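You operate a simulated robot arm through the tools that you are given. There is no shell and no other tool. Be economical: measure what you need, move in short steps, check, and stop when the job is done.

You run a simulated two-armed robot. Do the job below in one go: nothing can be reset, and whatever is moved stays where it is left.

TASK
Sand square 59 dull, then clean it with the white pad.
Fine: that square alone, cleaner from its pot; the lid waits on the black mat and goes on again; block and pad go back. Set down upright: white pad with a knob. What is to be rubbed or washed off counts as gone when no trace of it is left.

It is judged by the outcome, as a careful person would: the job done as asked, and still so three seconds after it is handed in. It fails if anything else is knocked over, pushed out of place, dropped, spilled or broken. Lids that push on must go on centred and level and be pressed home; caps that screw on are set level and turned clockwise until they are tight.

THE ROBOT
Two 7-joint arms with two-finger parallel grippers on one trunk, on a base that drives. Base frame: it is fixed to the floor where the robot stands at the start and does not move with it; the origin is under the middle of the robot, x ahead of it, y to its left, z up. Units: mm, rad, N and s.
The left shoulder is at the start at [50, 168, 1107], the right one opposite. With the tool pointing down near the work surface each hand reaches from about 200 to 660 mm from the robot's upright axis, wherever it stands, measured 20 degrees to its own side. Places, roughly: black rubber mat on the repair bench [500, -100, 800]; dirt in the left chalk square [600, 1300, 900]; dirt in the middle chalk square [600, 1000, 900]; dirt in the right chalk square [600, 800, 900]; left chalk square [600, 1300, 900]; middle chalk square [600, 1000, 900]; right chalk square [600, 800, 900]; shine in the left chalk square [600, 1300, 900]; shine in the middle chalk square [600, 1000, 900]; shine in the right chalk square [600, 800, 900]. Payload 1.57 kg a hand.
Tool frame (each hand has its own): the origin (TCP) lies between the finger pads and is the grasp point; the fingertips stand 30 mm ahead of it; z points along the fingers, y is the line along which they close. The gripper opens to 80 mm. The fingers are 17 mm wide and 12 mm thick; the gripper's body (40 by 82 mm) begins 80 mm behind the TCP.
Orientation is told as [roll, pitch, yaw] about the base's x, y, z axes, in that order, counted from this pose: with the fingers straight down and closing along the base's y, the tool's x points along the base's -x, its y along +y and its z along -z.

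THE INTERFACE
- The arms move only by the tool play_rows. It takes "left_increments", "right_increments" or both (then of equal length, played together; a hand with none holds still); each is a list of rows, each an object (a shift or turn left out is 0, a gripper value left out holds the last) with "claw": the opening in per cent of the stroke, from 0 (shut) to 100 (fully open); "translation": the shift along the tool's x, y, z in units of 30 mm (1.0 is 30 mm), a list of three; "turn": the turn, a rotation vector about the tool's x, y, z in units of 4 degrees (1.0 is 4 degrees), a list of three. In form: [{"claw": claw, "translation": [dx, dy, dz], "turn": [wx, wy, wz]}, ...]. A call has 1 to 8 rows; each row shifts and turns the commanded pose from where the row before left it, along the tool's axes as they then stand. A call with a number of a shift or a turn outside -1 to 1 is refused whole. Rows are played at 5 a second. More than 50 mm and 0.15 rad between two rows, or a gripper value outside its range, and nothing of the call is played. A pose out of reach is approached as far as the arm can. The call stops where the force on the tool passes 40 N (or 10 N more than at its start, if that is more) or the arm is blocked; 0.2 s more then pass. Each finger travels about 45 mm/s and halts on what it meets, pressing with about 25 N; the grip force reading is that of the motor and also rises with nothing between the fingers. The clock runs only during rows and for 0.2 s after the last one: add rows that do not move to give the fingers time. The reply holds the time, the measured pose of the TCP, the force on the tool along the base axes, the opening and the grip force, in the units named above and with some noise, with the torque about the TCP (base axes, N m) and any sound that the robot's microphone picked up, and new pictures: "views" is both (left out), scene, wrist or none (wrist: the cameras of the hands that moved).
- Cameras (640 x 400 px; columns grow to the right, rows downward): "scene" is now at [121.6, 35.7, 1340.6]; the picture's right is [0.41, -0.91, 0.00], its down [-0.43, -0.20, -0.88] and it looks along [0.80, 0.36, -0.48] (base axes); focal length 214 px, centre (320, 200). "left" rides on the left gripper at [72, 7, -122] in its tool frame; the picture's right is [-0.09, 1.00, 0.00], its down [-0.84, -0.08, -0.54] and it looks along [-0.54, -0.05, 0.84] (tool axes); focal length 238 px, centre (320, 200). "right" rides on the right gripper at [72, -7, -122] in its tool frame; the picture's right is [0.09, 1.00, 0.00], its down [-0.84, 0.08, -0.54] and it looks along [-0.54, 0.05, 0.84] (tool axes); focal length 238 px, centre (320, 200). There is no depth. A picture from a camera that has moved, and an enlarged one, comes with that camera's place and axes in the base frame and with its lens. The place of the scene camera against the robot may be out by one fixed shift of up to 18 mm in any direction.
- slide_trunk(by): slides the trunk up (or, below 0, down) by that many mm; the arms and the scene camera ride with it, the base frame stays. It gives what a move gives, with no picture.
- drive_base(legs): drives the robot by 1 to 6 legs, each [ahead, left, turn to the left] in mm, mm and rad, along the robot's own axes; the way and the turn of a leg run together, so that a leg with both is an arc; at most 1500 mm and 3.142 rad a leg. The arms and the cameras ride along, it lands a little off, and it stops where it bumps. It gives what a move gives, and a new picture of the scene camera.
- turn_head(pan, tilt): turns the head with the scene camera to pan (to the left, within 1.396 rad either way) and tilt (down, from -0.506 to 1.204), counted from straight ahead of the robot. It gives what a move gives, and a new picture of the scene camera.
- inspect(camera, box): a new picture of the part [left, top, right, bottom] of that camera's present view, enlarged. It takes no simulated time.
- finish_job(): hands the job in; it is judged then, once.

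Go step by step. Nothing tells you exact positions but the pictures and the camera data: compare them with the known pose of the tool, close in by small moves and look again before you grip or let go. The budget is 120 turns and 260 pictures, counting those below and the enlarged ones. Unless the task says otherwise, let go and move clear before handing in, and close with one line.

The tools are called after ">>>" by a JSON object that holds its "api" and its "payload". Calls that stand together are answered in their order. play_rows: Moves the arms, as the interface text tells. Its arguments: {"type":"object","properties":{"left_increments":{"type":"array","items":{"type":"object","properties":{"claw":{"type":"number"},"translation":{"type":"array","items":{"type":"number"}},"turn":{"type":"array","items":{"type":"number"}}}}},"right_increments":{"type":"array","items":{"type":"object","properties":{"claw":{"type":"number"},"translation":{"type":"array","items":{"type":"number"}},"turn":{"type":"array","items":{"type":"number"}}}}},"views":{"type":"string","enum":["both","scene","wrist","none"]}},"required":[]} The other tools are called the same way: slide_trunk (by) slides the trunk up or down; drive_base (legs) drives the base; turn_head (pan, tilt) turns the head that bears the scene camera; inspect (camera, box) takes an enlarged picture of a part of a camera's view; finish_job () hands the job in.

At the start:

```text
time_s: 0.0
left_position: [340.7, 399.3, 1137.0]
left_orientation: [0.001, 0.0, 0.001]
left_contact_force: [-0.4, -0.7, 0.1]
left_wrist_torque: [0.03, 0.0, 0.01]
left_width: 80.0
left_grasp_force: 0.1
right_position: [343.3, 58.4, 1202.2]
right_orientation: [-0.001, 0.001, 0.0]
right_contact_force: [-0.2, -0.3, -0.6]
right_wrist_torque: [0.0, -0.01, 0.02]
right_width: 80.3
right_grasp_force: 0.1
trunk travel left (down, up): [-275.0, 168.0]
robot x, y, heading: [0.9, -0.5, 0.001]
head pan, tilt: [0.426, 0.496]
```

scene: 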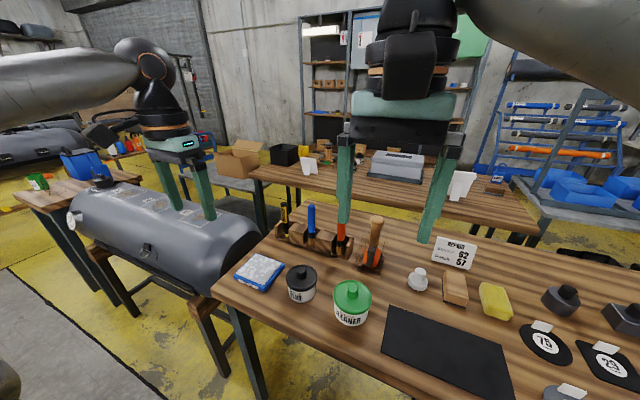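
right: 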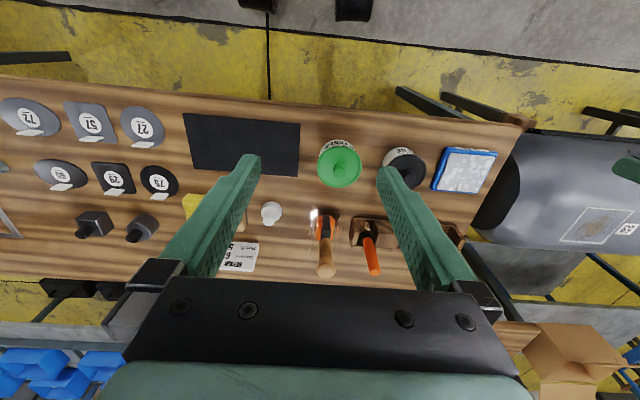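
left: 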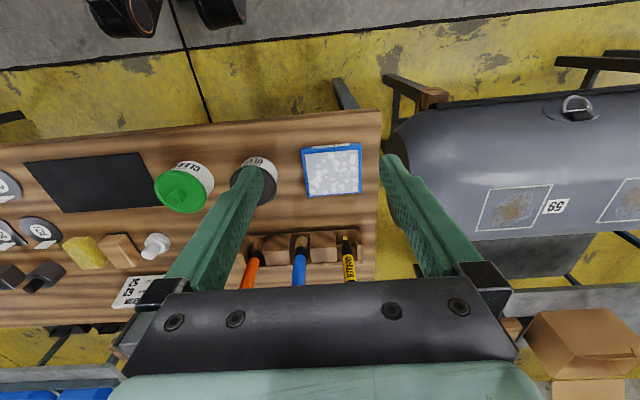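

I see the bench with two pots (green "CLEANER", black pot), a white pad with a knob, blocks and the tank with chalk squares. I'll enlarge the views to read labels.

>>> {"api": "inspect", "payload": {"camera": "scene", "box": [220, 180, 420, 350]}}

>>> {"api": "inspect", "payload": {"camera": "scene", "box": [400, 220, 640, 400]}}

>>> {"api": "inspect", "payload": {"camera": "left", "box": [0, 120, 390, 320]}}

>>> {"api": "inspect", "payload": {"camera": "left", "box": [460, 140, 640, 260]}}

```text
2.35 times, centred on (320, 265) of scene
camera zoom: at [121.6, 35.7, 1340.6], right [0.41, -0.91, 0.0], down [-0.43, -0.2, -0.88], along [0.8, 0.36, -0.48], focal length 505 px, centre (320, 47)
```

zoom: 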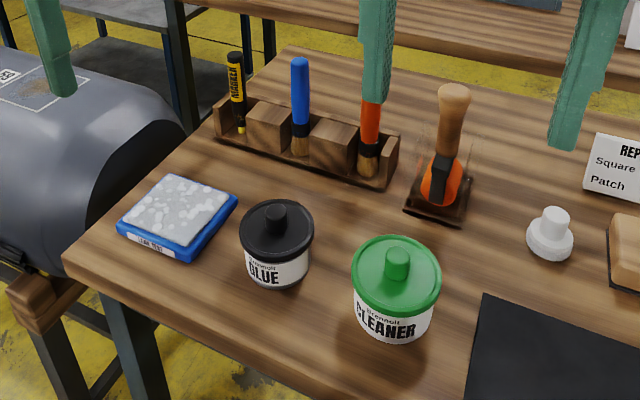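

```text
2.22 times, centred on (520, 310) of scene
camera zoom: at [121.6, 35.7, 1340.6], right [0.41, -0.91, 0.0], down [-0.43, -0.2, -0.88], along [0.8, 0.36, -0.48], focal length 477 px, centre (-124, -44)
```

zoom: 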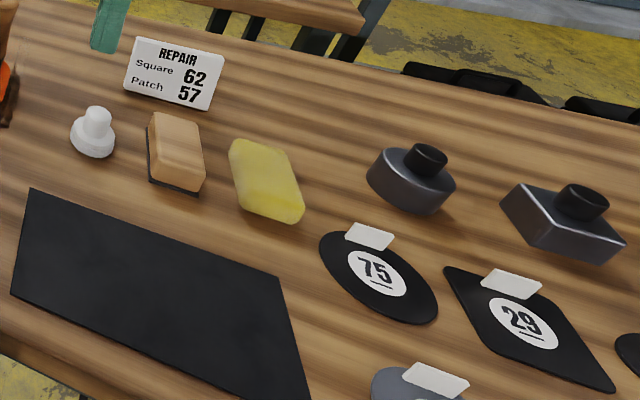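

```text
1.64 times, centred on (195, 220) of left
camera zoom: at [269.9, 405.7, 1259.2], right [0.09, 1.0, 0.0], down [0.84, -0.08, 0.54], along [0.54, -0.05, -0.84], focal length 391 px, centre (525, 167)
```

zoom: 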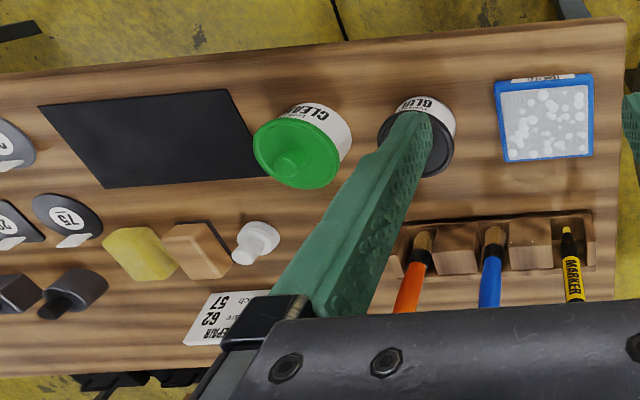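

```text
3.33 times, centred on (550, 200) of left
camera zoom: at [269.9, 405.7, 1259.2], right [0.09, 1.0, 0.0], down [0.84, -0.08, 0.54], along [0.54, -0.05, -0.84], focal length 794 px, centre (-447, 200)
```

zoom: 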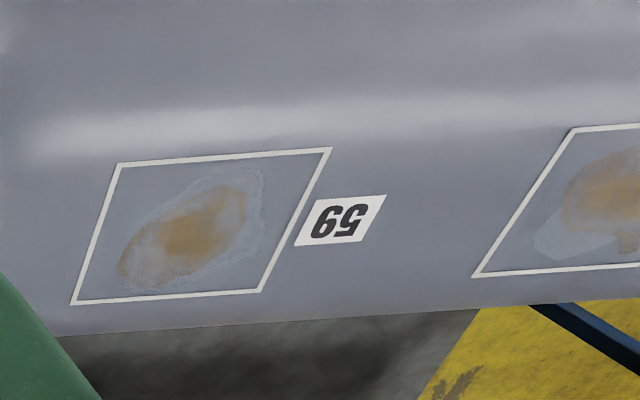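

The small white knob pad, wooden sanding block and green cleaner pot are located. Now I look at the tank to assign label 59.

>>> {"api": "turn_head", "payload": {"pan": 1.1, "tilt": 0.45}}

>>> {"api": "turn_head", "payload": {"pan": -0.1, "tilt": 0.9}}

```text
time_s: 1.1
left_position: [341.5, 399.9, 1138.8]
left_orientation: [-0.001, 0.001, 0.0]
left_contact_force: [0.1, 0.1, 0.0]
left_wrist_torque: [-0.01, -0.03, 0.04]
left_width: 79.8
left_grasp_force: 0.1
right_position: [342.1, 58.5, 1201.5]
right_orientation: [0.001, 0.0, 0.0]
right_contact_force: [0.2, 0.4, -0.1]
right_wrist_torque: [0.01, 0.0, -0.02]
right_width: 80.1
right_grasp_force: 0.1
trunk travel left (down, up): [-275.0, 168.0]
robot x, y, heading: [-1.9, 0.6, -0.001]
head pan, tilt: [1.1, 0.45]
camera scene: at [80.5, 80.0, 1344.8], right [0.89, -0.45, 0.0], down [-0.2, -0.39, -0.9], along [0.41, 0.8, -0.44], focal length 214 px, centre (320, 200)
```

scene: 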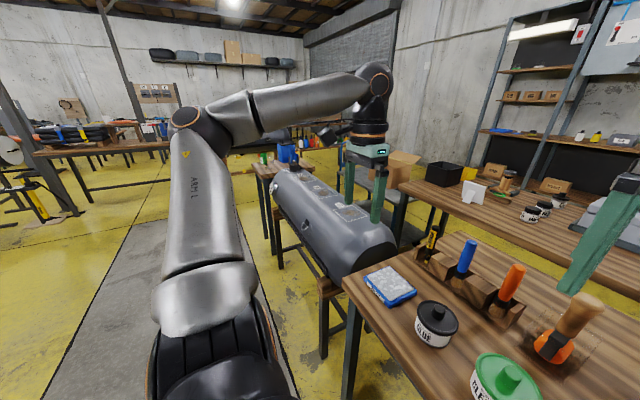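

```text
time_s: 2.5
left_position: [341.7, 400.2, 1137.9]
left_orientation: [0.001, 0.0, 0.0]
left_contact_force: [0.1, 0.0, 0.1]
left_wrist_torque: [0.01, 0.0, 0.0]
left_width: 80.0
left_grasp_force: 0.0
right_position: [344.1, 58.5, 1202.6]
right_orientation: [0.0, 0.001, 0.0]
right_contact_force: [-0.2, -0.2, 0.4]
right_wrist_torque: [-0.02, 0.01, -0.03]
right_width: 80.2
right_grasp_force: 0.0
trunk travel left (down, up): [-275.0, 168.0]
robot x, y, heading: [-1.0, -2.3, 0.0]
head pan, tilt: [-0.099, 0.901]
camera scene: at [113.8, -9.4, 1306.4], right [-0.1, -1.0, 0.0], down [-0.78, 0.08, -0.62], along [0.62, -0.06, -0.78], focal length 214 px, centre (320, 200)
```

scene: 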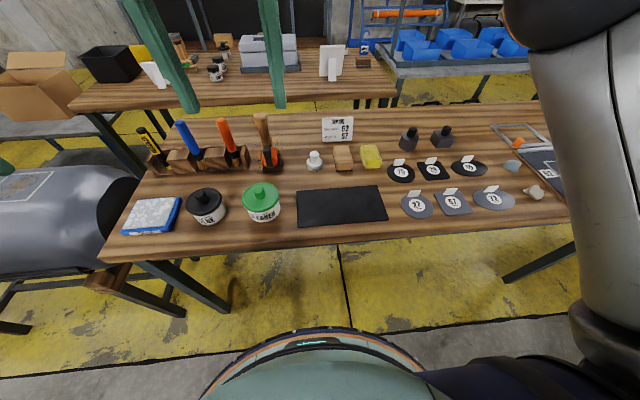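

I have rough places: block ≈ (677,-144), white pad ≈ (658,-41), cleaner pot ≈ (514,110). I move slightly ahead and look closely at the block and the label.

>>> {"api": "drive_base", "payload": {"legs": [[90, 0, 0]]}}

>>> {"api": "inspect", "payload": {"camera": "right", "box": [0, 60, 400, 310]}}

>>> {"api": "inspect", "payload": {"camera": "scene", "box": [280, 110, 480, 240]}}

```text
time_s: 3.6
left_position: [433.2, 400.1, 1136.7]
left_orientation: [0.0, 0.0, 0.001]
left_contact_force: [-0.1, -0.6, 0.6]
left_wrist_torque: [-0.01, 0.0, 0.0]
left_width: 80.0
left_grasp_force: 0.1
right_position: [434.5, 59.4, 1201.2]
right_orientation: [-0.001, 0.001, 0.001]
right_contact_force: [0.2, -1.3, -0.5]
right_wrist_torque: [0.0, 0.01, -0.02]
right_width: 80.0
right_grasp_force: 0.1
trunk travel left (down, up): [-275.0, 168.0]
robot x, y, heading: [90.3, 1.4, 0.008]
head pan, tilt: [-0.099, 0.901]
camera scene: at [206.2, -9.2, 1306.3], right [-0.1, -1.0, 0.0], down [-0.78, 0.08, -0.62], along [0.62, -0.06, -0.78], focal length 214 px, centre (320, 200)
```

scene: 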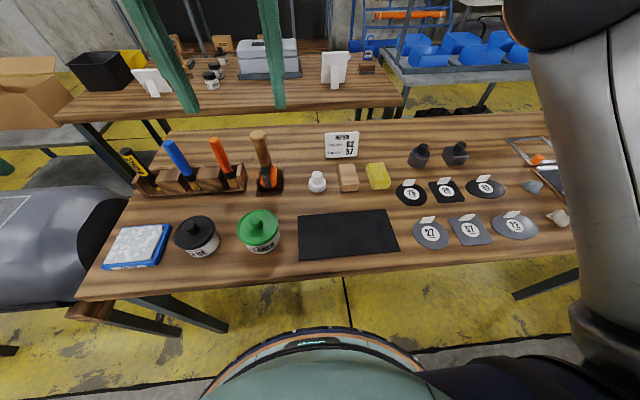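

```text
1.60 times, centred on (200, 185) of right
camera zoom: at [362.4, 52.2, 1325.4], right [-0.09, 1.0, 0.0], down [0.84, 0.08, 0.54], along [0.54, 0.05, -0.84], focal length 381 px, centre (512, 224)
```

zoom: 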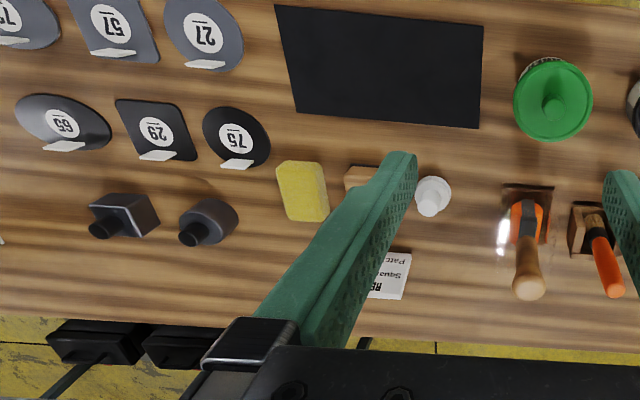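

```text
3.08 times, centred on (380, 175) of scene
camera zoom: at [206.2, -9.2, 1306.3], right [-0.1, -1.0, 0.0], down [-0.78, 0.08, -0.62], along [0.62, -0.06, -0.78], focal length 660 px, centre (135, 277)
```

zoom: 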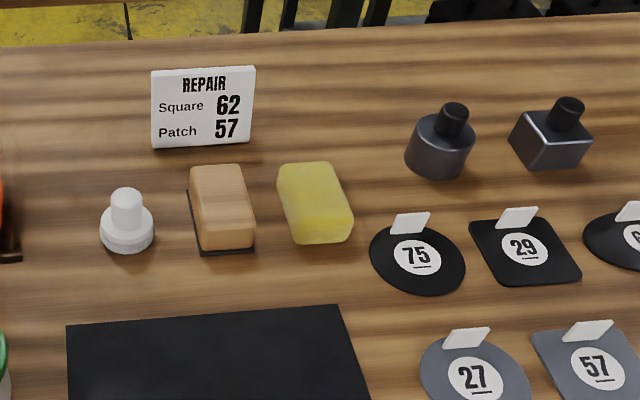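

The block is at about (668,-143), roughly 58 mm wide across y. I move the right hand above it and check.

>>> {"api": "play_rows", "payload": {"right_increments": [{"translation": [-0.94, -0.84, 0.85]}, {"translation": [-0.94, -0.84, 0.85]}, {"translation": [-0.94, -0.84, 0.85]}, {"translation": [-0.94, -0.84, 0.85]}, {"translation": [-0.94, -0.84, 0.85]}, {"translation": [-0.94, -0.84, 0.85]}, {"translation": [-0.94, -0.84, 0.85]}, {"translation": [-0.94, -0.84, 0.85]}], "views": "both"}}

```text
time_s: 5.4
left_position: [431.8, 399.9, 1136.9]
left_orientation: [-0.001, 0.001, 0.003]
left_contact_force: [0.6, -0.3, -0.5]
left_wrist_torque: [-0.01, -0.02, 0.03]
left_width: 80.2
left_grasp_force: 0.1
right_position: [661.7, -145.5, 995.7]
right_orientation: [0.0, -0.001, 0.003]
right_contact_force: [0.5, -0.2, 0.0]
right_wrist_torque: [0.04, 0.01, 0.01]
right_width: 80.1
right_grasp_force: 0.1
trunk travel left (down, up): [-275.0, 168.0]
robot x, y, heading: [92.6, -2.3, 0.002]
head pan, tilt: [-0.099, 0.901]
camera scene: at [205.7, -9.4, 1306.4], right [-0.1, -1.0, 0.0], down [-0.78, 0.08, -0.62], along [0.62, -0.06, -0.78], focal length 214 px, centre (320, 200)
camera right: at [589.3, -152.0, 1119.0], right [-0.09, 1.0, 0.0], down [0.84, 0.08, 0.54], along [0.54, 0.05, -0.84], focal length 238 px, centre (320, 200)
```

scene: 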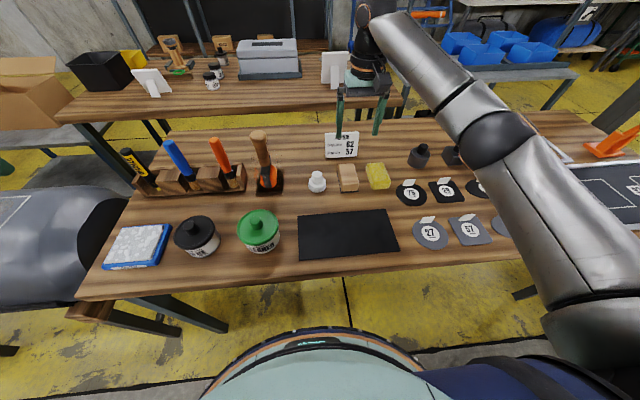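
right: 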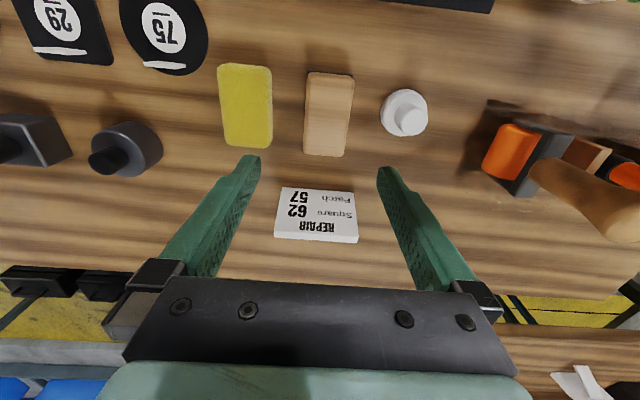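

Block centre about (656,-137), about 56 x 95 mm. I lower to just above, then grip.

>>> {"api": "play_rows", "payload": {"right_increments": [{"translation": [0.1, 0.14, 1]}, {"translation": [0.1, 0.14, 1]}, {"translation": [0, 0, 1]}, {"translation": [0, 0, 0.6]}], "views": "both"}}

```text
time_s: 6.4
left_position: [432.0, 401.7, 1136.3]
left_orientation: [0.0, -0.001, 0.001]
left_contact_force: [-0.1, 0.2, 0.4]
left_wrist_torque: [0.02, 0.0, 0.03]
left_width: 80.0
left_grasp_force: 0.0
right_position: [655.7, -134.4, 890.7]
right_orientation: [0.0, -0.003, 0.002]
right_contact_force: [-0.2, 0.4, 0.2]
right_wrist_torque: [0.02, -0.02, -0.01]
right_width: 80.3
right_grasp_force: 0.1
trunk travel left (down, up): [-275.0, 168.0]
robot x, y, heading: [92.0, 0.4, -0.001]
head pan, tilt: [-0.099, 0.901]
camera scene: at [205.4, -9.2, 1306.4], right [-0.1, -1.0, 0.0], down [-0.78, 0.08, -0.62], along [0.62, -0.06, -0.78], focal length 214 px, centre (320, 200)
camera right: at [583.8, -141.2, 1013.5], right [-0.09, 1.0, 0.0], down [0.84, 0.08, 0.54], along [0.54, 0.05, -0.84], focal length 238 px, centre (320, 200)
```

scene: 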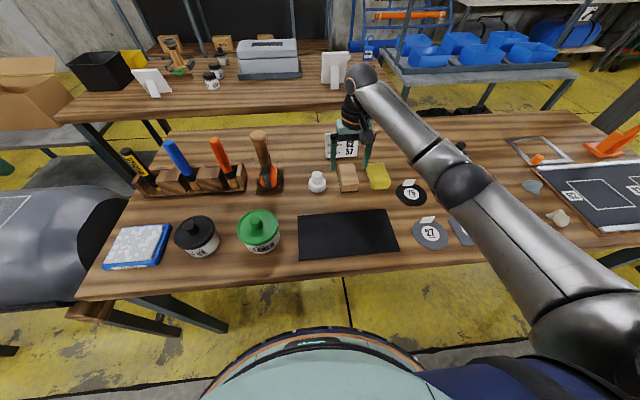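
right: 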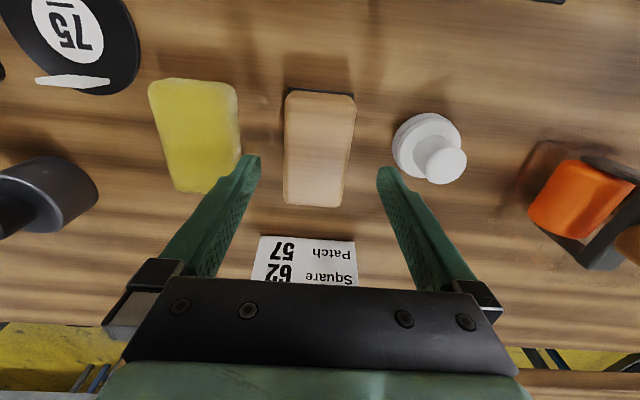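

Aligned; lower and close.

>>> {"api": "play_rows", "payload": {"right_increments": [{"translation": [-0.1, 0, 0.8]}, {"translation": [0, 0, 0.8]}, {"claw": 0}, {}, {}, {}, {}], "views": "wrist"}}

```text
time_s: 8.0
left_position: [432.4, 401.0, 1138.3]
left_orientation: [-0.002, -0.001, 0.0]
left_contact_force: [0.6, 0.1, 0.2]
left_wrist_torque: [0.02, -0.02, 0.02]
left_width: 80.1
left_grasp_force: 0.0
right_position: [657.1, -133.6, 842.0]
right_orientation: [0.0, 0.0, 0.001]
right_contact_force: [-1.0, 0.4, 0.4]
right_wrist_torque: [-0.03, -0.03, -0.02]
right_width: 51.3
right_grasp_force: 25.2
trunk travel left (down, up): [-275.0, 168.0]
robot x, y, heading: [92.0, -3.2, 0.004]
head pan, tilt: [-0.099, 0.901]
camera right: at [585.3, -140.5, 965.4], right [-0.09, 1.0, 0.0], down [0.84, 0.08, 0.54], along [0.54, 0.05, -0.84], focal length 238 px, centre (320, 200)
```

right: 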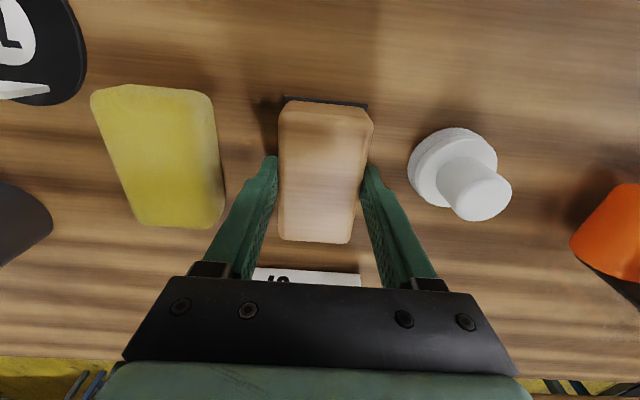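

Block held (51 mm). Lift, pull the hand in, and drive to the tank.

>>> {"api": "play_rows", "payload": {"right_increments": [{"translation": [0, 0, -1]}, {"translation": [0, 0, -1]}, {"translation": [0, 0, -1]}, {"translation": [0, 0, -1]}, {"translation": [0, 0, -1]}, {"translation": [0, 0, -1]}, {"translation": [0.8, 0, -1]}, {"translation": [0.8, 0, -1]}], "views": "none"}}

>>> {"api": "play_rows", "payload": {"right_increments": [{"translation": [1, 0, -0.5]}, {"translation": [1, 0, -0.5]}, {"translation": [1, 0, -0.5]}, {"translation": [1, 0, 0]}, {"translation": [1, 0, 0]}, {"translation": [1, 0, 0]}], "views": "none"}}

>>> {"api": "drive_base", "payload": {"legs": [[-100, 0, 0], [0, 900, 0]]}}

>>> {"api": "turn_head", "payload": {"pan": 0.0, "tilt": 0.75}}

```text
time_s: 9.8
left_position: [430.8, 400.1, 1137.5]
left_orientation: [0.0, 0.0, 0.002]
left_contact_force: [0.3, -0.2, 0.2]
left_wrist_torque: [-0.04, -0.03, -0.04]
left_width: 80.1
left_grasp_force: 0.2
right_position: [608.7, -134.3, 1081.4]
right_orientation: [-0.001, 0.0, 0.0]
right_contact_force: [-0.6, -1.0, -0.5]
right_wrist_torque: [-0.01, -0.01, 0.01]
right_width: 51.5
right_grasp_force: 25.5
trunk travel left (down, up): [-275.0, 168.0]
robot x, y, heading: [93.0, -1.7, -0.002]
head pan, tilt: [-0.099, 0.901]
```

```text
time_s: 11.2
left_position: [431.2, 401.1, 1137.5]
left_orientation: [0.001, 0.001, 0.001]
left_contact_force: [0.1, -0.2, -0.2]
left_wrist_torque: [0.0, 0.0, 0.03]
left_width: 80.0
left_grasp_force: 0.0
right_position: [427.4, -134.7, 1127.7]
right_orientation: [0.0, 0.0, 0.001]
right_contact_force: [0.7, -0.1, -1.1]
right_wrist_torque: [0.01, -0.02, -0.01]
right_width: 51.1
right_grasp_force: 25.5
trunk travel left (down, up): [-275.0, 168.0]
robot x, y, heading: [90.0, -0.4, -0.002]
head pan, tilt: [-0.099, 0.901]
```

```text
time_s: 16.6
left_position: [333.2, 1290.8, 1137.5]
left_orientation: [-0.001, -0.001, -0.001]
left_contact_force: [0.3, 1.4, 0.3]
left_wrist_torque: [0.0, -0.01, 0.0]
left_width: 80.0
left_grasp_force: 0.0
right_position: [327.9, 756.3, 1128.5]
right_orientation: [0.001, 0.0, 0.0]
right_contact_force: [0.2, 0.6, -0.9]
right_wrist_torque: [-0.04, -0.01, 0.02]
right_width: 51.4
right_grasp_force: 24.8
trunk travel left (down, up): [-275.0, 168.0]
robot x, y, heading: [-6.9, 890.5, 0.003]
head pan, tilt: [-0.099, 0.901]
camera scene: at [105.9, 880.4, 1306.4], right [-0.1, -0.99, 0.0], down [-0.78, 0.08, -0.62], along [0.62, -0.06, -0.78], focal length 214 px, centre (320, 200)
```

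scene: 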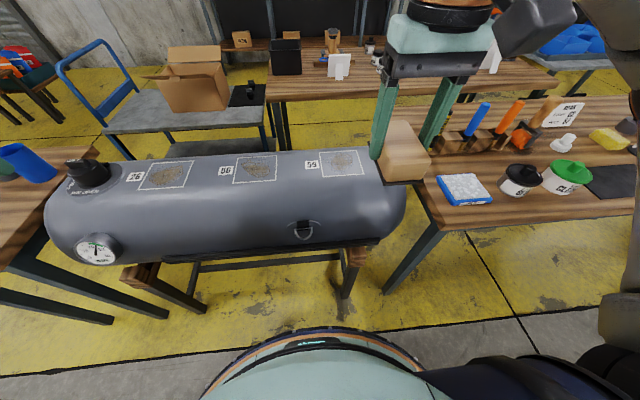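

```text
time_s: 17.3
left_position: [332.0, 1289.1, 1138.0]
left_orientation: [-0.001, 0.001, 0.001]
left_contact_force: [-0.5, 0.3, -0.3]
left_wrist_torque: [0.02, -0.01, 0.04]
left_width: 80.1
left_grasp_force: 0.0
right_position: [328.9, 753.7, 1128.0]
right_orientation: [0.0, -0.002, 0.002]
right_contact_force: [-0.5, -0.5, -0.7]
right_wrist_torque: [-0.01, 0.06, -0.01]
right_width: 51.4
right_grasp_force: 25.4
trunk travel left (down, up): [-275.0, 168.0]
robot x, y, heading: [-7.3, 892.1, -0.001]
head pan, tilt: [0.0, 0.75]
camera scene: at [113.6, 887.6, 1318.3], right [0.0, -1.0, 0.0], down [-0.68, 0.0, -0.73], along [0.73, 0.0, -0.68], focal length 214 px, centre (320, 200)
```

scene: 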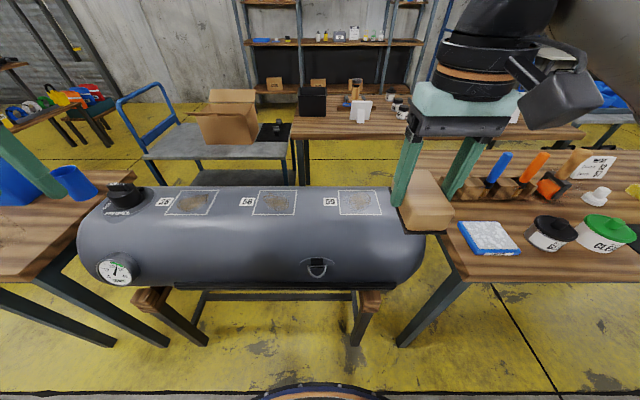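

Square 59 seems to be the right one. I enlarge to confirm and move the right hand over it.

>>> {"api": "inspect", "payload": {"camera": "scene", "box": [140, 170, 400, 240]}}

>>> {"api": "inspect", "payload": {"camera": "right", "box": [0, 0, 640, 400]}}

```text
2.46 times, centred on (270, 205) of scene
camera zoom: at [113.6, 887.6, 1318.3], right [0.0, -1.0, 0.0], down [-0.68, 0.0, -0.73], along [0.73, 0.0, -0.68], focal length 528 px, centre (443, 188)
```

zoom: 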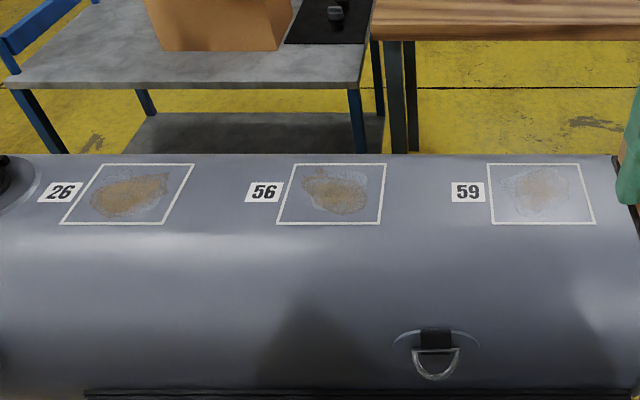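

```text
1.00 times, centred on (320, 200) of right
camera zoom: at [255.9, 747.8, 1250.6], right [-0.09, 1.0, 0.0], down [0.84, 0.08, 0.54], along [0.54, 0.05, -0.84], focal length 238 px, centre (320, 200)
```

zoom: 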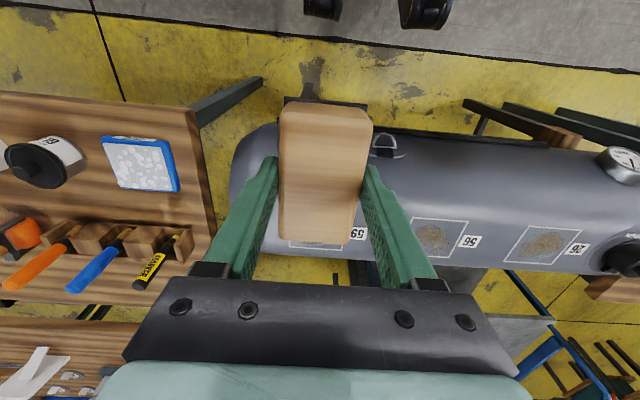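

Square 59 confirmed as the right one. I bring the left hand nearer as a second eye to measure the square and tank.

>>> {"api": "play_rows", "payload": {"left_increments": [{"translation": [0, -1, 0]}, {"translation": [0, -1, 0]}, {"translation": [0, -1, 0]}, {"translation": [0, -1, 0]}, {"translation": [0, -1, 0]}, {"translation": [0, -1, 0]}, {"translation": [0, -1, 0]}, {"translation": [0, -1, 0]}], "views": "wrist"}}

>>> {"api": "inspect", "payload": {"camera": "left", "box": [60, 100, 300, 300]}}

```text
time_s: 19.1
left_position: [333.4, 1048.4, 1139.0]
left_orientation: [0.001, -0.001, 0.003]
left_contact_force: [-0.5, -0.7, 0.7]
left_wrist_torque: [-0.01, -0.05, -0.01]
left_width: 79.8
left_grasp_force: 0.1
right_position: [330.5, 755.0, 1127.2]
right_orientation: [0.0, 0.001, 0.001]
right_contact_force: [-0.5, 0.6, -1.4]
right_wrist_torque: [0.01, 0.02, -0.01]
right_width: 51.3
right_grasp_force: 24.7
trunk travel left (down, up): [-275.0, 168.0]
robot x, y, heading: [-8.0, 886.2, -0.0]
head pan, tilt: [0.0, 0.75]
camera left: at [263.0, 1055.5, 1260.6], right [0.09, 1.0, 0.0], down [0.84, -0.08, 0.54], along [0.54, -0.05, -0.84], focal length 238 px, centre (320, 200)
```

left: 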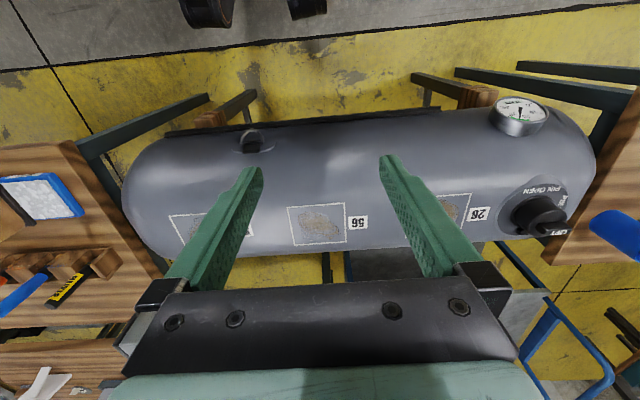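

```text
2.00 times, centred on (180, 200) of left
camera zoom: at [263.0, 1055.5, 1260.6], right [0.09, 1.0, 0.0], down [0.84, -0.08, 0.54], along [0.54, -0.05, -0.84], focal length 477 px, centre (600, 200)
```

zoom: 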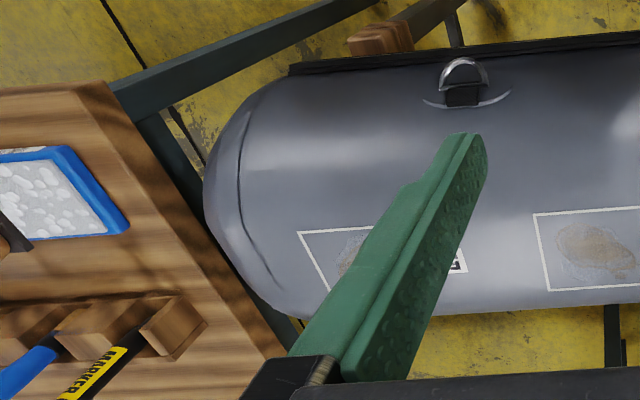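

Square 59 spans about y 731–832, x 512–600 on the tank top (z≈893). I move the block over it.

>>> {"api": "play_rows", "payload": {"right_increments": [{"translation": [-0.94, 0.11, 0.55]}, {"translation": [-0.94, 0.11, 0.55]}, {"translation": [-0.94, 0.11, 0.55]}, {"translation": [-0.94, 0.11, 0.55]}, {"translation": [-0.94, 0.11, 0.55]}, {"translation": [-0.94, 0.11, 0.55]}, {"translation": [-0.94, 0.11, 0.55]}, {"translation": [-0.94, 0.11, 0.55]}], "views": "scene"}}

>>> {"api": "inspect", "payload": {"camera": "scene", "box": [280, 140, 480, 265]}}

>>> {"api": "inspect", "payload": {"camera": "left", "box": [60, 100, 380, 300]}}

```text
time_s: 20.9
left_position: [334.7, 1051.5, 1138.8]
left_orientation: [0.0, 0.001, 0.001]
left_contact_force: [-0.2, -0.6, -0.1]
left_wrist_torque: [-0.04, 0.0, 0.0]
left_width: 79.8
left_grasp_force: 0.0
right_position: [555.6, 781.5, 996.7]
right_orientation: [0.0, -0.001, 0.0]
right_contact_force: [-0.5, 0.7, -0.2]
right_wrist_torque: [0.01, 0.01, 0.01]
right_width: 51.4
right_grasp_force: 24.3
trunk travel left (down, up): [-275.0, 168.0]
robot x, y, heading: [-6.8, 890.9, 0.007]
head pan, tilt: [0.0, 0.75]
camera scene: at [113.9, 887.9, 1318.3], right [0.0, -1.0, 0.0], down [-0.68, 0.0, -0.73], along [0.73, 0.0, -0.68], focal length 214 px, centre (320, 200)
```

scene: 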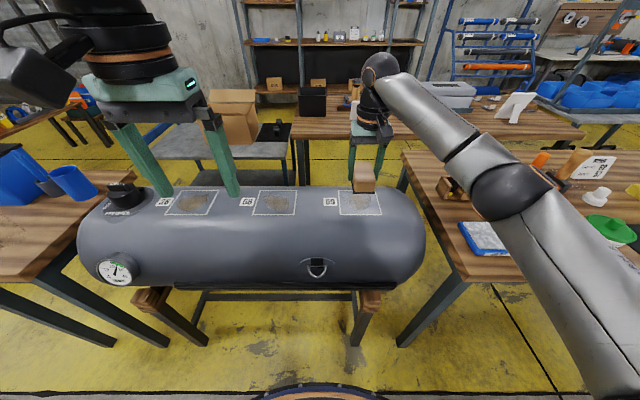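

```text
3.20 times, centred on (380, 202) of scene
camera zoom: at [113.9, 887.9, 1318.3], right [0.0, -1.0, 0.0], down [-0.68, 0.0, -0.73], along [0.73, 0.0, -0.68], focal length 686 px, centre (128, 192)
```

zoom: 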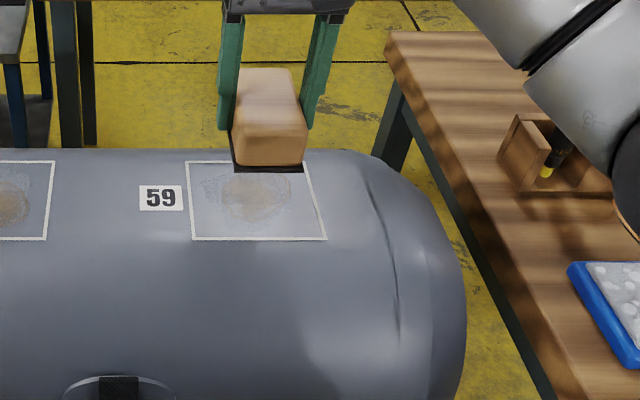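

```text
2.00 times, centred on (220, 200) of left
camera zoom: at [262.9, 1056.5, 1260.6], right [0.09, 1.0, 0.0], down [0.84, -0.08, 0.54], along [0.54, -0.05, -0.84], focal length 477 px, centre (520, 200)
```

zoom: 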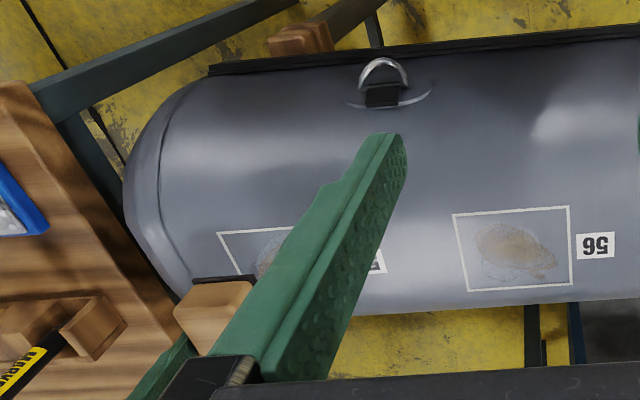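

Block is nearly over the square. I lower in small steps to feel contact.

>>> {"api": "play_rows", "payload": {"right_increments": [{"translation": [0, 0.1, 1]}, {"translation": [0, 0, 0.5]}, {"translation": [0, 0, 0.1]}, {"translation": [0, 0, 0.1]}, {"translation": [0, 0, 0.1]}, {}], "views": "scene"}}

>>> {"api": "inspect", "payload": {"camera": "scene", "box": [310, 150, 430, 225]}}

```text
time_s: 22.3
left_position: [333.3, 1050.3, 1139.8]
left_orientation: [-0.001, 0.001, 0.0]
left_contact_force: [-0.5, -0.2, -0.1]
left_wrist_torque: [0.02, 0.05, -0.01]
left_width: 80.1
left_grasp_force: 0.1
right_position: [554.3, 783.6, 941.8]
right_orientation: [0.0, -0.001, -0.001]
right_contact_force: [-0.4, 0.2, -1.5]
right_wrist_torque: [0.01, 0.02, -0.01]
right_width: 51.3
right_grasp_force: 24.9
trunk travel left (down, up): [-275.0, 168.0]
robot x, y, heading: [-10.2, 890.2, 0.0]
head pan, tilt: [0.0, 0.75]
camera scene: at [113.7, 887.7, 1318.3], right [0.0, -1.0, 0.0], down [-0.68, 0.0, -0.73], along [0.73, 0.0, -0.68], focal length 214 px, centre (320, 200)
```

scene: 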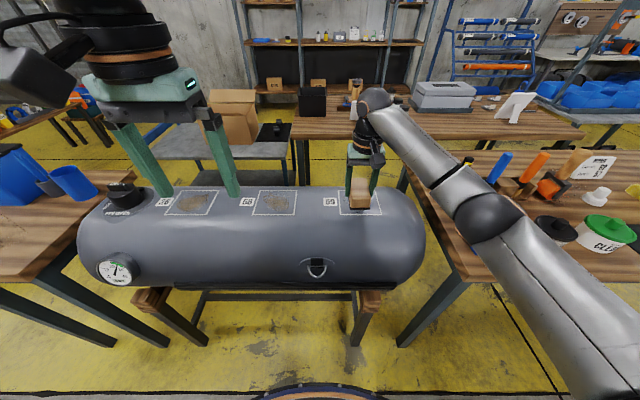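

```text
5.33 times, centred on (370, 188) of scene
camera zoom: at [113.7, 887.7, 1318.3], right [0.0, -1.0, 0.0], down [-0.68, 0.0, -0.73], along [0.73, 0.0, -0.68], focal length 1144 px, centre (53, 267)
```

zoom: 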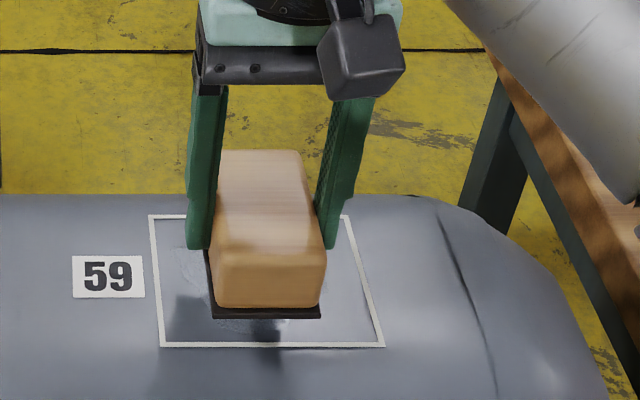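

Not yet in contact. Continue down slowly.

>>> {"api": "play_rows", "payload": {"right_increments": [{"translation": [0, 0, 0.1]}, {"translation": [0, 0, 0.1]}, {"translation": [0, 0, 0.1]}, {}], "views": "none"}}

```text
time_s: 23.3
left_position: [332.9, 1050.6, 1138.9]
left_orientation: [0.001, -0.001, 0.0]
left_contact_force: [0.2, 0.0, -1.2]
left_wrist_torque: [0.01, -0.01, 0.0]
left_width: 79.9
left_grasp_force: 0.0
right_position: [553.9, 782.9, 931.9]
right_orientation: [0.001, 0.0, 0.0]
right_contact_force: [0.6, -0.2, -0.6]
right_wrist_torque: [-0.01, 0.02, 0.01]
right_width: 51.6
right_grasp_force: 25.1
trunk travel left (down, up): [-275.0, 168.0]
robot x, y, heading: [-4.1, 891.1, 0.002]
head pan, tilt: [0.0, 0.75]
```

>>> {"api": "play_rows", "payload": {"right_increments": [{"translation": [0, 0, 0.07]}, {"translation": [0, 0, 0.07]}, {"translation": [0, 0, 0.07]}, {"translation": [0, 0, 0.07]}, {"translation": [0, 0, 0.07]}, {}], "views": "scene"}}

```text
time_s: 24.7
left_position: [333.5, 1050.3, 1139.2]
left_orientation: [0.001, 0.0, 0.0]
left_contact_force: [-0.1, -0.2, -0.3]
left_wrist_torque: [0.0, 0.0, 0.01]
left_width: 80.2
left_grasp_force: 0.1
right_position: [553.9, 784.8, 922.8]
right_orientation: [-0.001, 0.0, 0.001]
right_contact_force: [-0.8, 0.3, -1.3]
right_wrist_torque: [-0.01, 0.01, 0.0]
right_width: 51.2
right_grasp_force: 24.9
trunk travel left (down, up): [-275.0, 168.0]
robot x, y, heading: [-10.0, 890.6, 0.003]
head pan, tilt: [0.0, 0.75]
camera scene: at [113.7, 887.7, 1318.3], right [0.0, -1.0, 0.0], down [-0.68, 0.0, -0.73], along [0.73, 0.0, -0.68], focal length 214 px, centre (320, 200)
```

scene: 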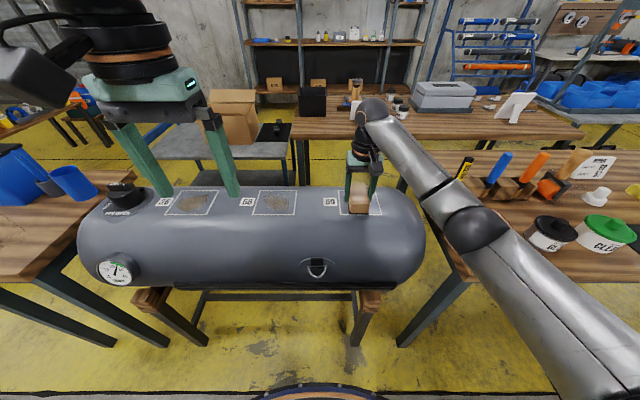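

>>> {"api": "play_rows", "payload": {"right_increments": [{"translation": [0, 0, 0.06]}, {"translation": [0, 0, 0.06]}, {"translation": [0, 0, 0.06]}, {"translation": [0, 0, 0.06]}, {"translation": [0, 0, 0.06]}, {}], "views": "none"}}

>>> {"api": "inspect", "payload": {"camera": "scene", "box": [310, 150, 430, 225]}}

```text
time_s: 26.1
left_position: [334.7, 1050.1, 1139.4]
left_orientation: [0.001, 0.0, 0.0]
left_contact_force: [-0.5, 0.2, 0.0]
left_wrist_torque: [0.02, -0.02, -0.01]
left_width: 80.3
left_grasp_force: 0.0
right_position: [553.5, 783.5, 911.3]
right_orientation: [0.0, 0.001, -0.001]
right_contact_force: [0.2, 0.8, -1.5]
right_wrist_torque: [-0.01, -0.01, 0.01]
right_width: 50.9
right_grasp_force: 25.0
trunk travel left (down, up): [-275.0, 168.0]
robot x, y, heading: [-9.5, 890.6, 0.003]
head pan, tilt: [0.0, 0.75]
```

```text
5.33 times, centred on (370, 188) of scene
camera zoom: at [113.7, 887.7, 1318.3], right [0.0, -1.0, 0.0], down [-0.68, 0.0, -0.73], along [0.73, 0.0, -0.68], focal length 1144 px, centre (53, 267)
```

zoom: 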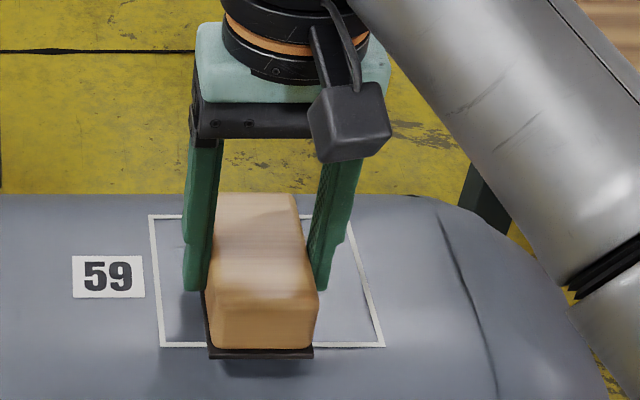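

Surface is lower than guessed; continue down.

>>> {"api": "play_rows", "payload": {"right_increments": [{"translation": [-0.5, -0.3, 0.06]}, {"translation": [-0.5, -0.2, 0.06]}, {"translation": [0, 0, 0.06]}, {"translation": [0, 0, 0.06]}, {"translation": [0, 0, 0.06]}, {"translation": [0, 0, 0.06]}, {}], "views": "none"}}

>>> {"api": "inspect", "payload": {"camera": "scene", "box": [310, 150, 430, 225]}}

```text
time_s: 27.7
left_position: [333.7, 1049.4, 1138.3]
left_orientation: [0.0, 0.0, 0.0]
left_contact_force: [0.3, -0.6, 0.8]
left_wrist_torque: [-0.01, -0.05, -0.01]
left_width: 80.0
left_grasp_force: 0.0
right_position: [582.9, 768.5, 901.1]
right_orientation: [-0.001, 0.001, 0.0]
right_contact_force: [0.0, 1.6, -1.2]
right_wrist_torque: [-0.03, 0.0, 0.04]
right_width: 51.2
right_grasp_force: 24.3
trunk travel left (down, up): [-275.0, 168.0]
robot x, y, heading: [-4.4, 891.2, 0.001]
head pan, tilt: [0.0, 0.75]
```

```text
5.33 times, centred on (370, 188) of scene
camera zoom: at [113.7, 887.7, 1318.3], right [0.0, -1.0, 0.0], down [-0.68, 0.0, -0.73], along [0.73, 0.0, -0.68], focal length 1144 px, centre (53, 267)
```

zoom: 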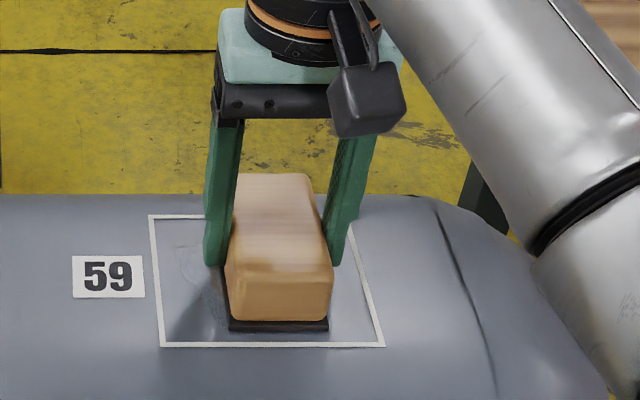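

>>> {"api": "play_rows", "payload": {"right_increments": [{"translation": [0, 0, 0.06]}, {"translation": [0, 0, 0.06]}, {"translation": [0, 0, 0.06]}, {"translation": [0, 0, 0.06]}, {"translation": [0, 0, 0.06]}, {"translation": [0, 0, 0.06]}, {}], "views": "none"}}

>>> {"api": "inspect", "payload": {"camera": "scene", "box": [310, 150, 430, 225]}}

```text
time_s: 29.3
left_position: [332.6, 1050.5, 1140.7]
left_orientation: [0.0, -0.003, -0.002]
left_contact_force: [1.1, -0.2, -0.1]
left_wrist_torque: [0.0, -0.01, 0.02]
left_width: 80.1
left_grasp_force: 0.0
right_position: [583.5, 768.0, 894.8]
right_orientation: [0.0, -0.007, 0.002]
right_contact_force: [2.1, -2.8, 21.5]
right_wrist_torque: [-0.14, -0.1, -0.03]
right_width: 51.8
right_grasp_force: 25.3
trunk travel left (down, up): [-275.0, 168.0]
robot x, y, heading: [-5.5, 888.5, 0.0]
head pan, tilt: [0.0, 0.75]
```

```text
5.33 times, centred on (370, 188) of scene
camera zoom: at [111.6, 887.8, 1318.6], right [0.0, -1.0, 0.0], down [-0.68, 0.0, -0.73], along [0.73, 0.0, -0.68], focal length 1144 px, centre (53, 267)
```

zoom: 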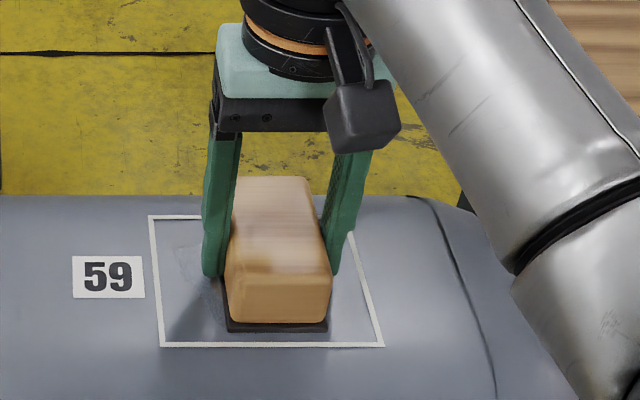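

Contact found: tank top line at x≈584, z≈853, about 21 N pressed. Now I rub along y inside the square and check.

>>> {"api": "play_rows", "payload": {"right_increments": [{"translation": [0, -0.7, 0]}, {"translation": [0, 0.9, 0]}, {"translation": [0, 0.9, 0]}, {"translation": [0, -0.9, 0]}, {"translation": [0, -0.9, 0]}, {"translation": [0, 0.9, 0]}, {"translation": [0, 0.9, 0]}, {}], "views": "none"}}

>>> {"api": "inspect", "payload": {"camera": "scene", "box": [310, 150, 430, 225]}}

```text
time_s: 31.1
left_position: [331.8, 1049.1, 1140.6]
left_orientation: [0.0, -0.001, -0.001]
left_contact_force: [-0.9, 0.4, 0.7]
left_wrist_torque: [0.02, -0.04, 0.0]
left_width: 80.0
left_grasp_force: 0.1
right_position: [583.7, 801.0, 894.6]
right_orientation: [-0.001, -0.006, -0.001]
right_contact_force: [-0.4, -5.9, 18.1]
right_wrist_torque: [-0.1, -0.63, -0.12]
right_width: 51.1
right_grasp_force: 24.7
trunk travel left (down, up): [-275.0, 168.0]
robot x, y, heading: [-11.1, 890.1, -0.003]
head pan, tilt: [0.0, 0.75]
```

```text
5.33 times, centred on (370, 188) of scene
camera zoom: at [111.6, 887.3, 1318.6], right [0.0, -1.0, 0.0], down [-0.68, 0.0, -0.73], along [0.73, 0.0, -0.68], focal length 1144 px, centre (53, 267)
```

zoom: 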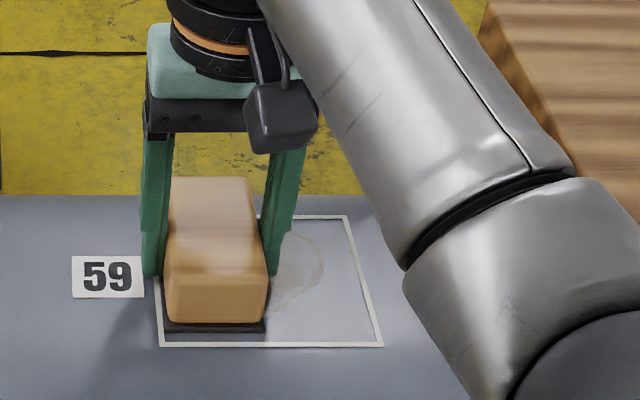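

The block rubs well and stays inside the lines. I lift and pull aside a bit to see what has changed.

>>> {"api": "play_rows", "payload": {"right_increments": [{"translation": [0, 0, -0.7]}, {"translation": [0, -0.9, -0.7]}, {"translation": [-0.5, -1, -0.8]}, {"translation": [0, -1, -0.8]}, {"translation": [0, -1, 0]}, {"translation": [0, -1, 0]}], "views": "none"}}

>>> {"api": "inspect", "payload": {"camera": "scene", "box": [310, 170, 406, 230]}}

>>> {"api": "inspect", "payload": {"camera": "right", "box": [320, 40, 640, 240]}}

```text
time_s: 32.5
left_position: [333.5, 1050.5, 1140.3]
left_orientation: [-0.001, 0.0, -0.001]
left_contact_force: [-0.5, -0.6, -0.3]
left_wrist_torque: [-0.02, -0.02, -0.01]
left_width: 79.8
left_grasp_force: 0.1
right_position: [599.2, 653.8, 981.6]
right_orientation: [0.0, 0.0, 0.001]
right_contact_force: [0.1, -0.5, -1.3]
right_wrist_torque: [0.02, -0.02, 0.03]
right_width: 51.3
right_grasp_force: 24.4
trunk travel left (down, up): [-275.0, 168.0]
robot x, y, heading: [-7.8, 886.6, -0.004]
head pan, tilt: [0.0, 0.75]
```

```text
6.67 times, centred on (358, 200) of scene
camera zoom: at [113.7, 887.3, 1318.3], right [0.0, -1.0, 0.0], down [-0.68, 0.0, -0.73], along [0.73, 0.0, -0.68], focal length 1430 px, centre (67, 200)
```

zoom: 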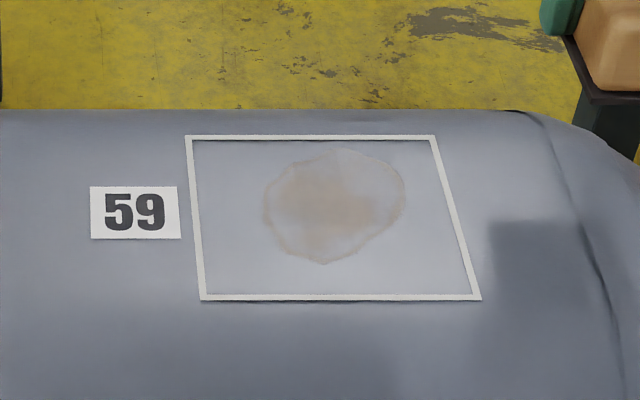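

```text
2.00 times, centred on (480, 140) of right
camera zoom: at [526.6, 647.8, 1103.9], right [-0.09, 1.0, 0.0], down [0.84, 0.08, 0.54], along [0.54, 0.05, -0.84], focal length 477 px, centre (0, 320)
```

zoom: 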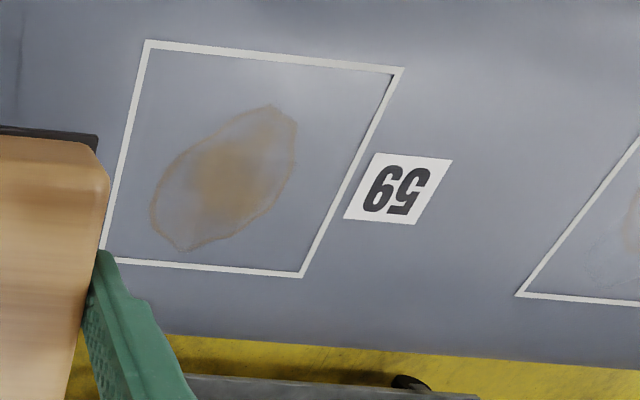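

The pale shine seems largely gone after one pass. I zoom in harder, and compare to an untouched square.

>>> {"api": "inspect", "payload": {"camera": "right", "box": [365, 50, 525, 180]}}

>>> {"api": "inspect", "payload": {"camera": "left", "box": [270, 190, 390, 260]}}

>>> {"api": "inspect", "payload": {"camera": "scene", "box": [240, 180, 390, 225]}}

```text
3.08 times, centred on (445, 115) of right
camera zoom: at [526.6, 647.8, 1103.9], right [-0.09, 1.0, 0.0], down [0.84, 0.08, 0.54], along [0.54, 0.05, -0.84], focal length 733 px, centre (-65, 462)
```

zoom: 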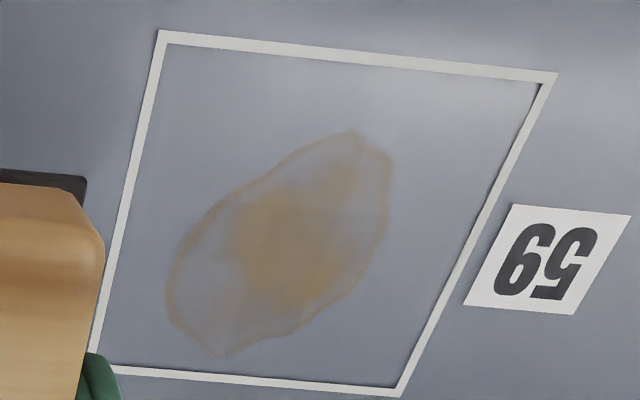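

```text
5.33 times, centred on (330, 225) of left
camera zoom: at [262.6, 1055.9, 1260.8], right [0.09, 1.0, 0.0], down [0.84, -0.08, 0.54], along [0.54, -0.05, -0.84], focal length 1271 px, centre (267, 67)
```

zoom: 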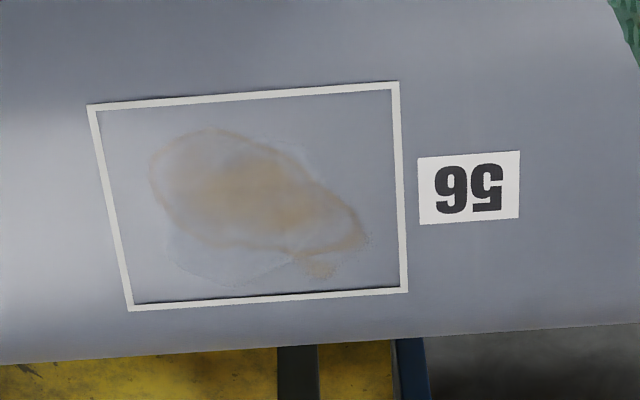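

```text
4.27 times, centred on (315, 202) of scene
camera zoom: at [113.7, 887.3, 1318.3], right [0.0, -1.0, 0.0], down [-0.68, 0.0, -0.73], along [0.73, 0.0, -0.68], focal length 915 px, centre (341, 189)
```

zoom: 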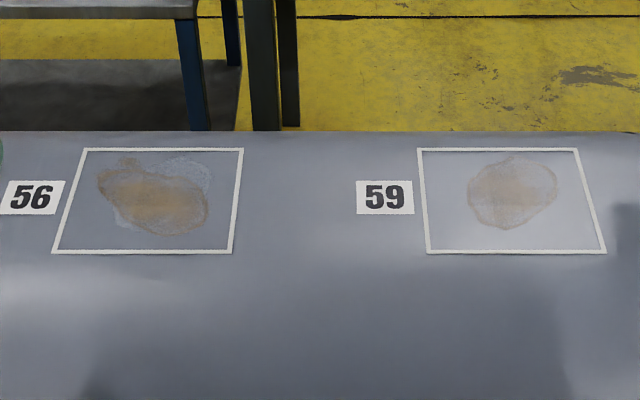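

Shine edges are gone around the dirt. To be thorough I run extra passes slightly tilted, over the far part first.

>>> {"api": "play_rows", "payload": {"right_increments": [{"translation": [-0.3, 1, 0.3]}, {"translation": [0, 1, 0.6]}, {"translation": [0, 1, 0.8]}, {"translation": [0, 0.8, 0.8], "turn": [0, 1, 0]}, {"translation": [0, 0, 0.1]}, {"translation": [0, 0, 0.1]}, {"translation": [0, 0, 0.1]}, {}], "views": "none"}}

```text
time_s: 34.3
left_position: [331.8, 1051.3, 1139.6]
left_orientation: [-0.001, -0.001, 0.001]
left_contact_force: [-0.2, 0.1, 0.1]
left_wrist_torque: [0.0, 0.0, 0.04]
left_width: 79.9
left_grasp_force: 0.1
right_position: [597.6, 766.9, 898.5]
right_orientation: [-0.002, 0.066, -0.001]
right_contact_force: [1.0, 0.7, 5.7]
right_wrist_torque: [-0.06, -0.37, 0.01]
right_width: 51.4
right_grasp_force: 24.8
right hand out of reach, approached as far as the arm can: row 4
trunk travel left (down, up): [-275.0, 168.0]
robot x, y, heading: [-9.2, 888.8, -0.004]
head pan, tilt: [0.0, 0.75]
```

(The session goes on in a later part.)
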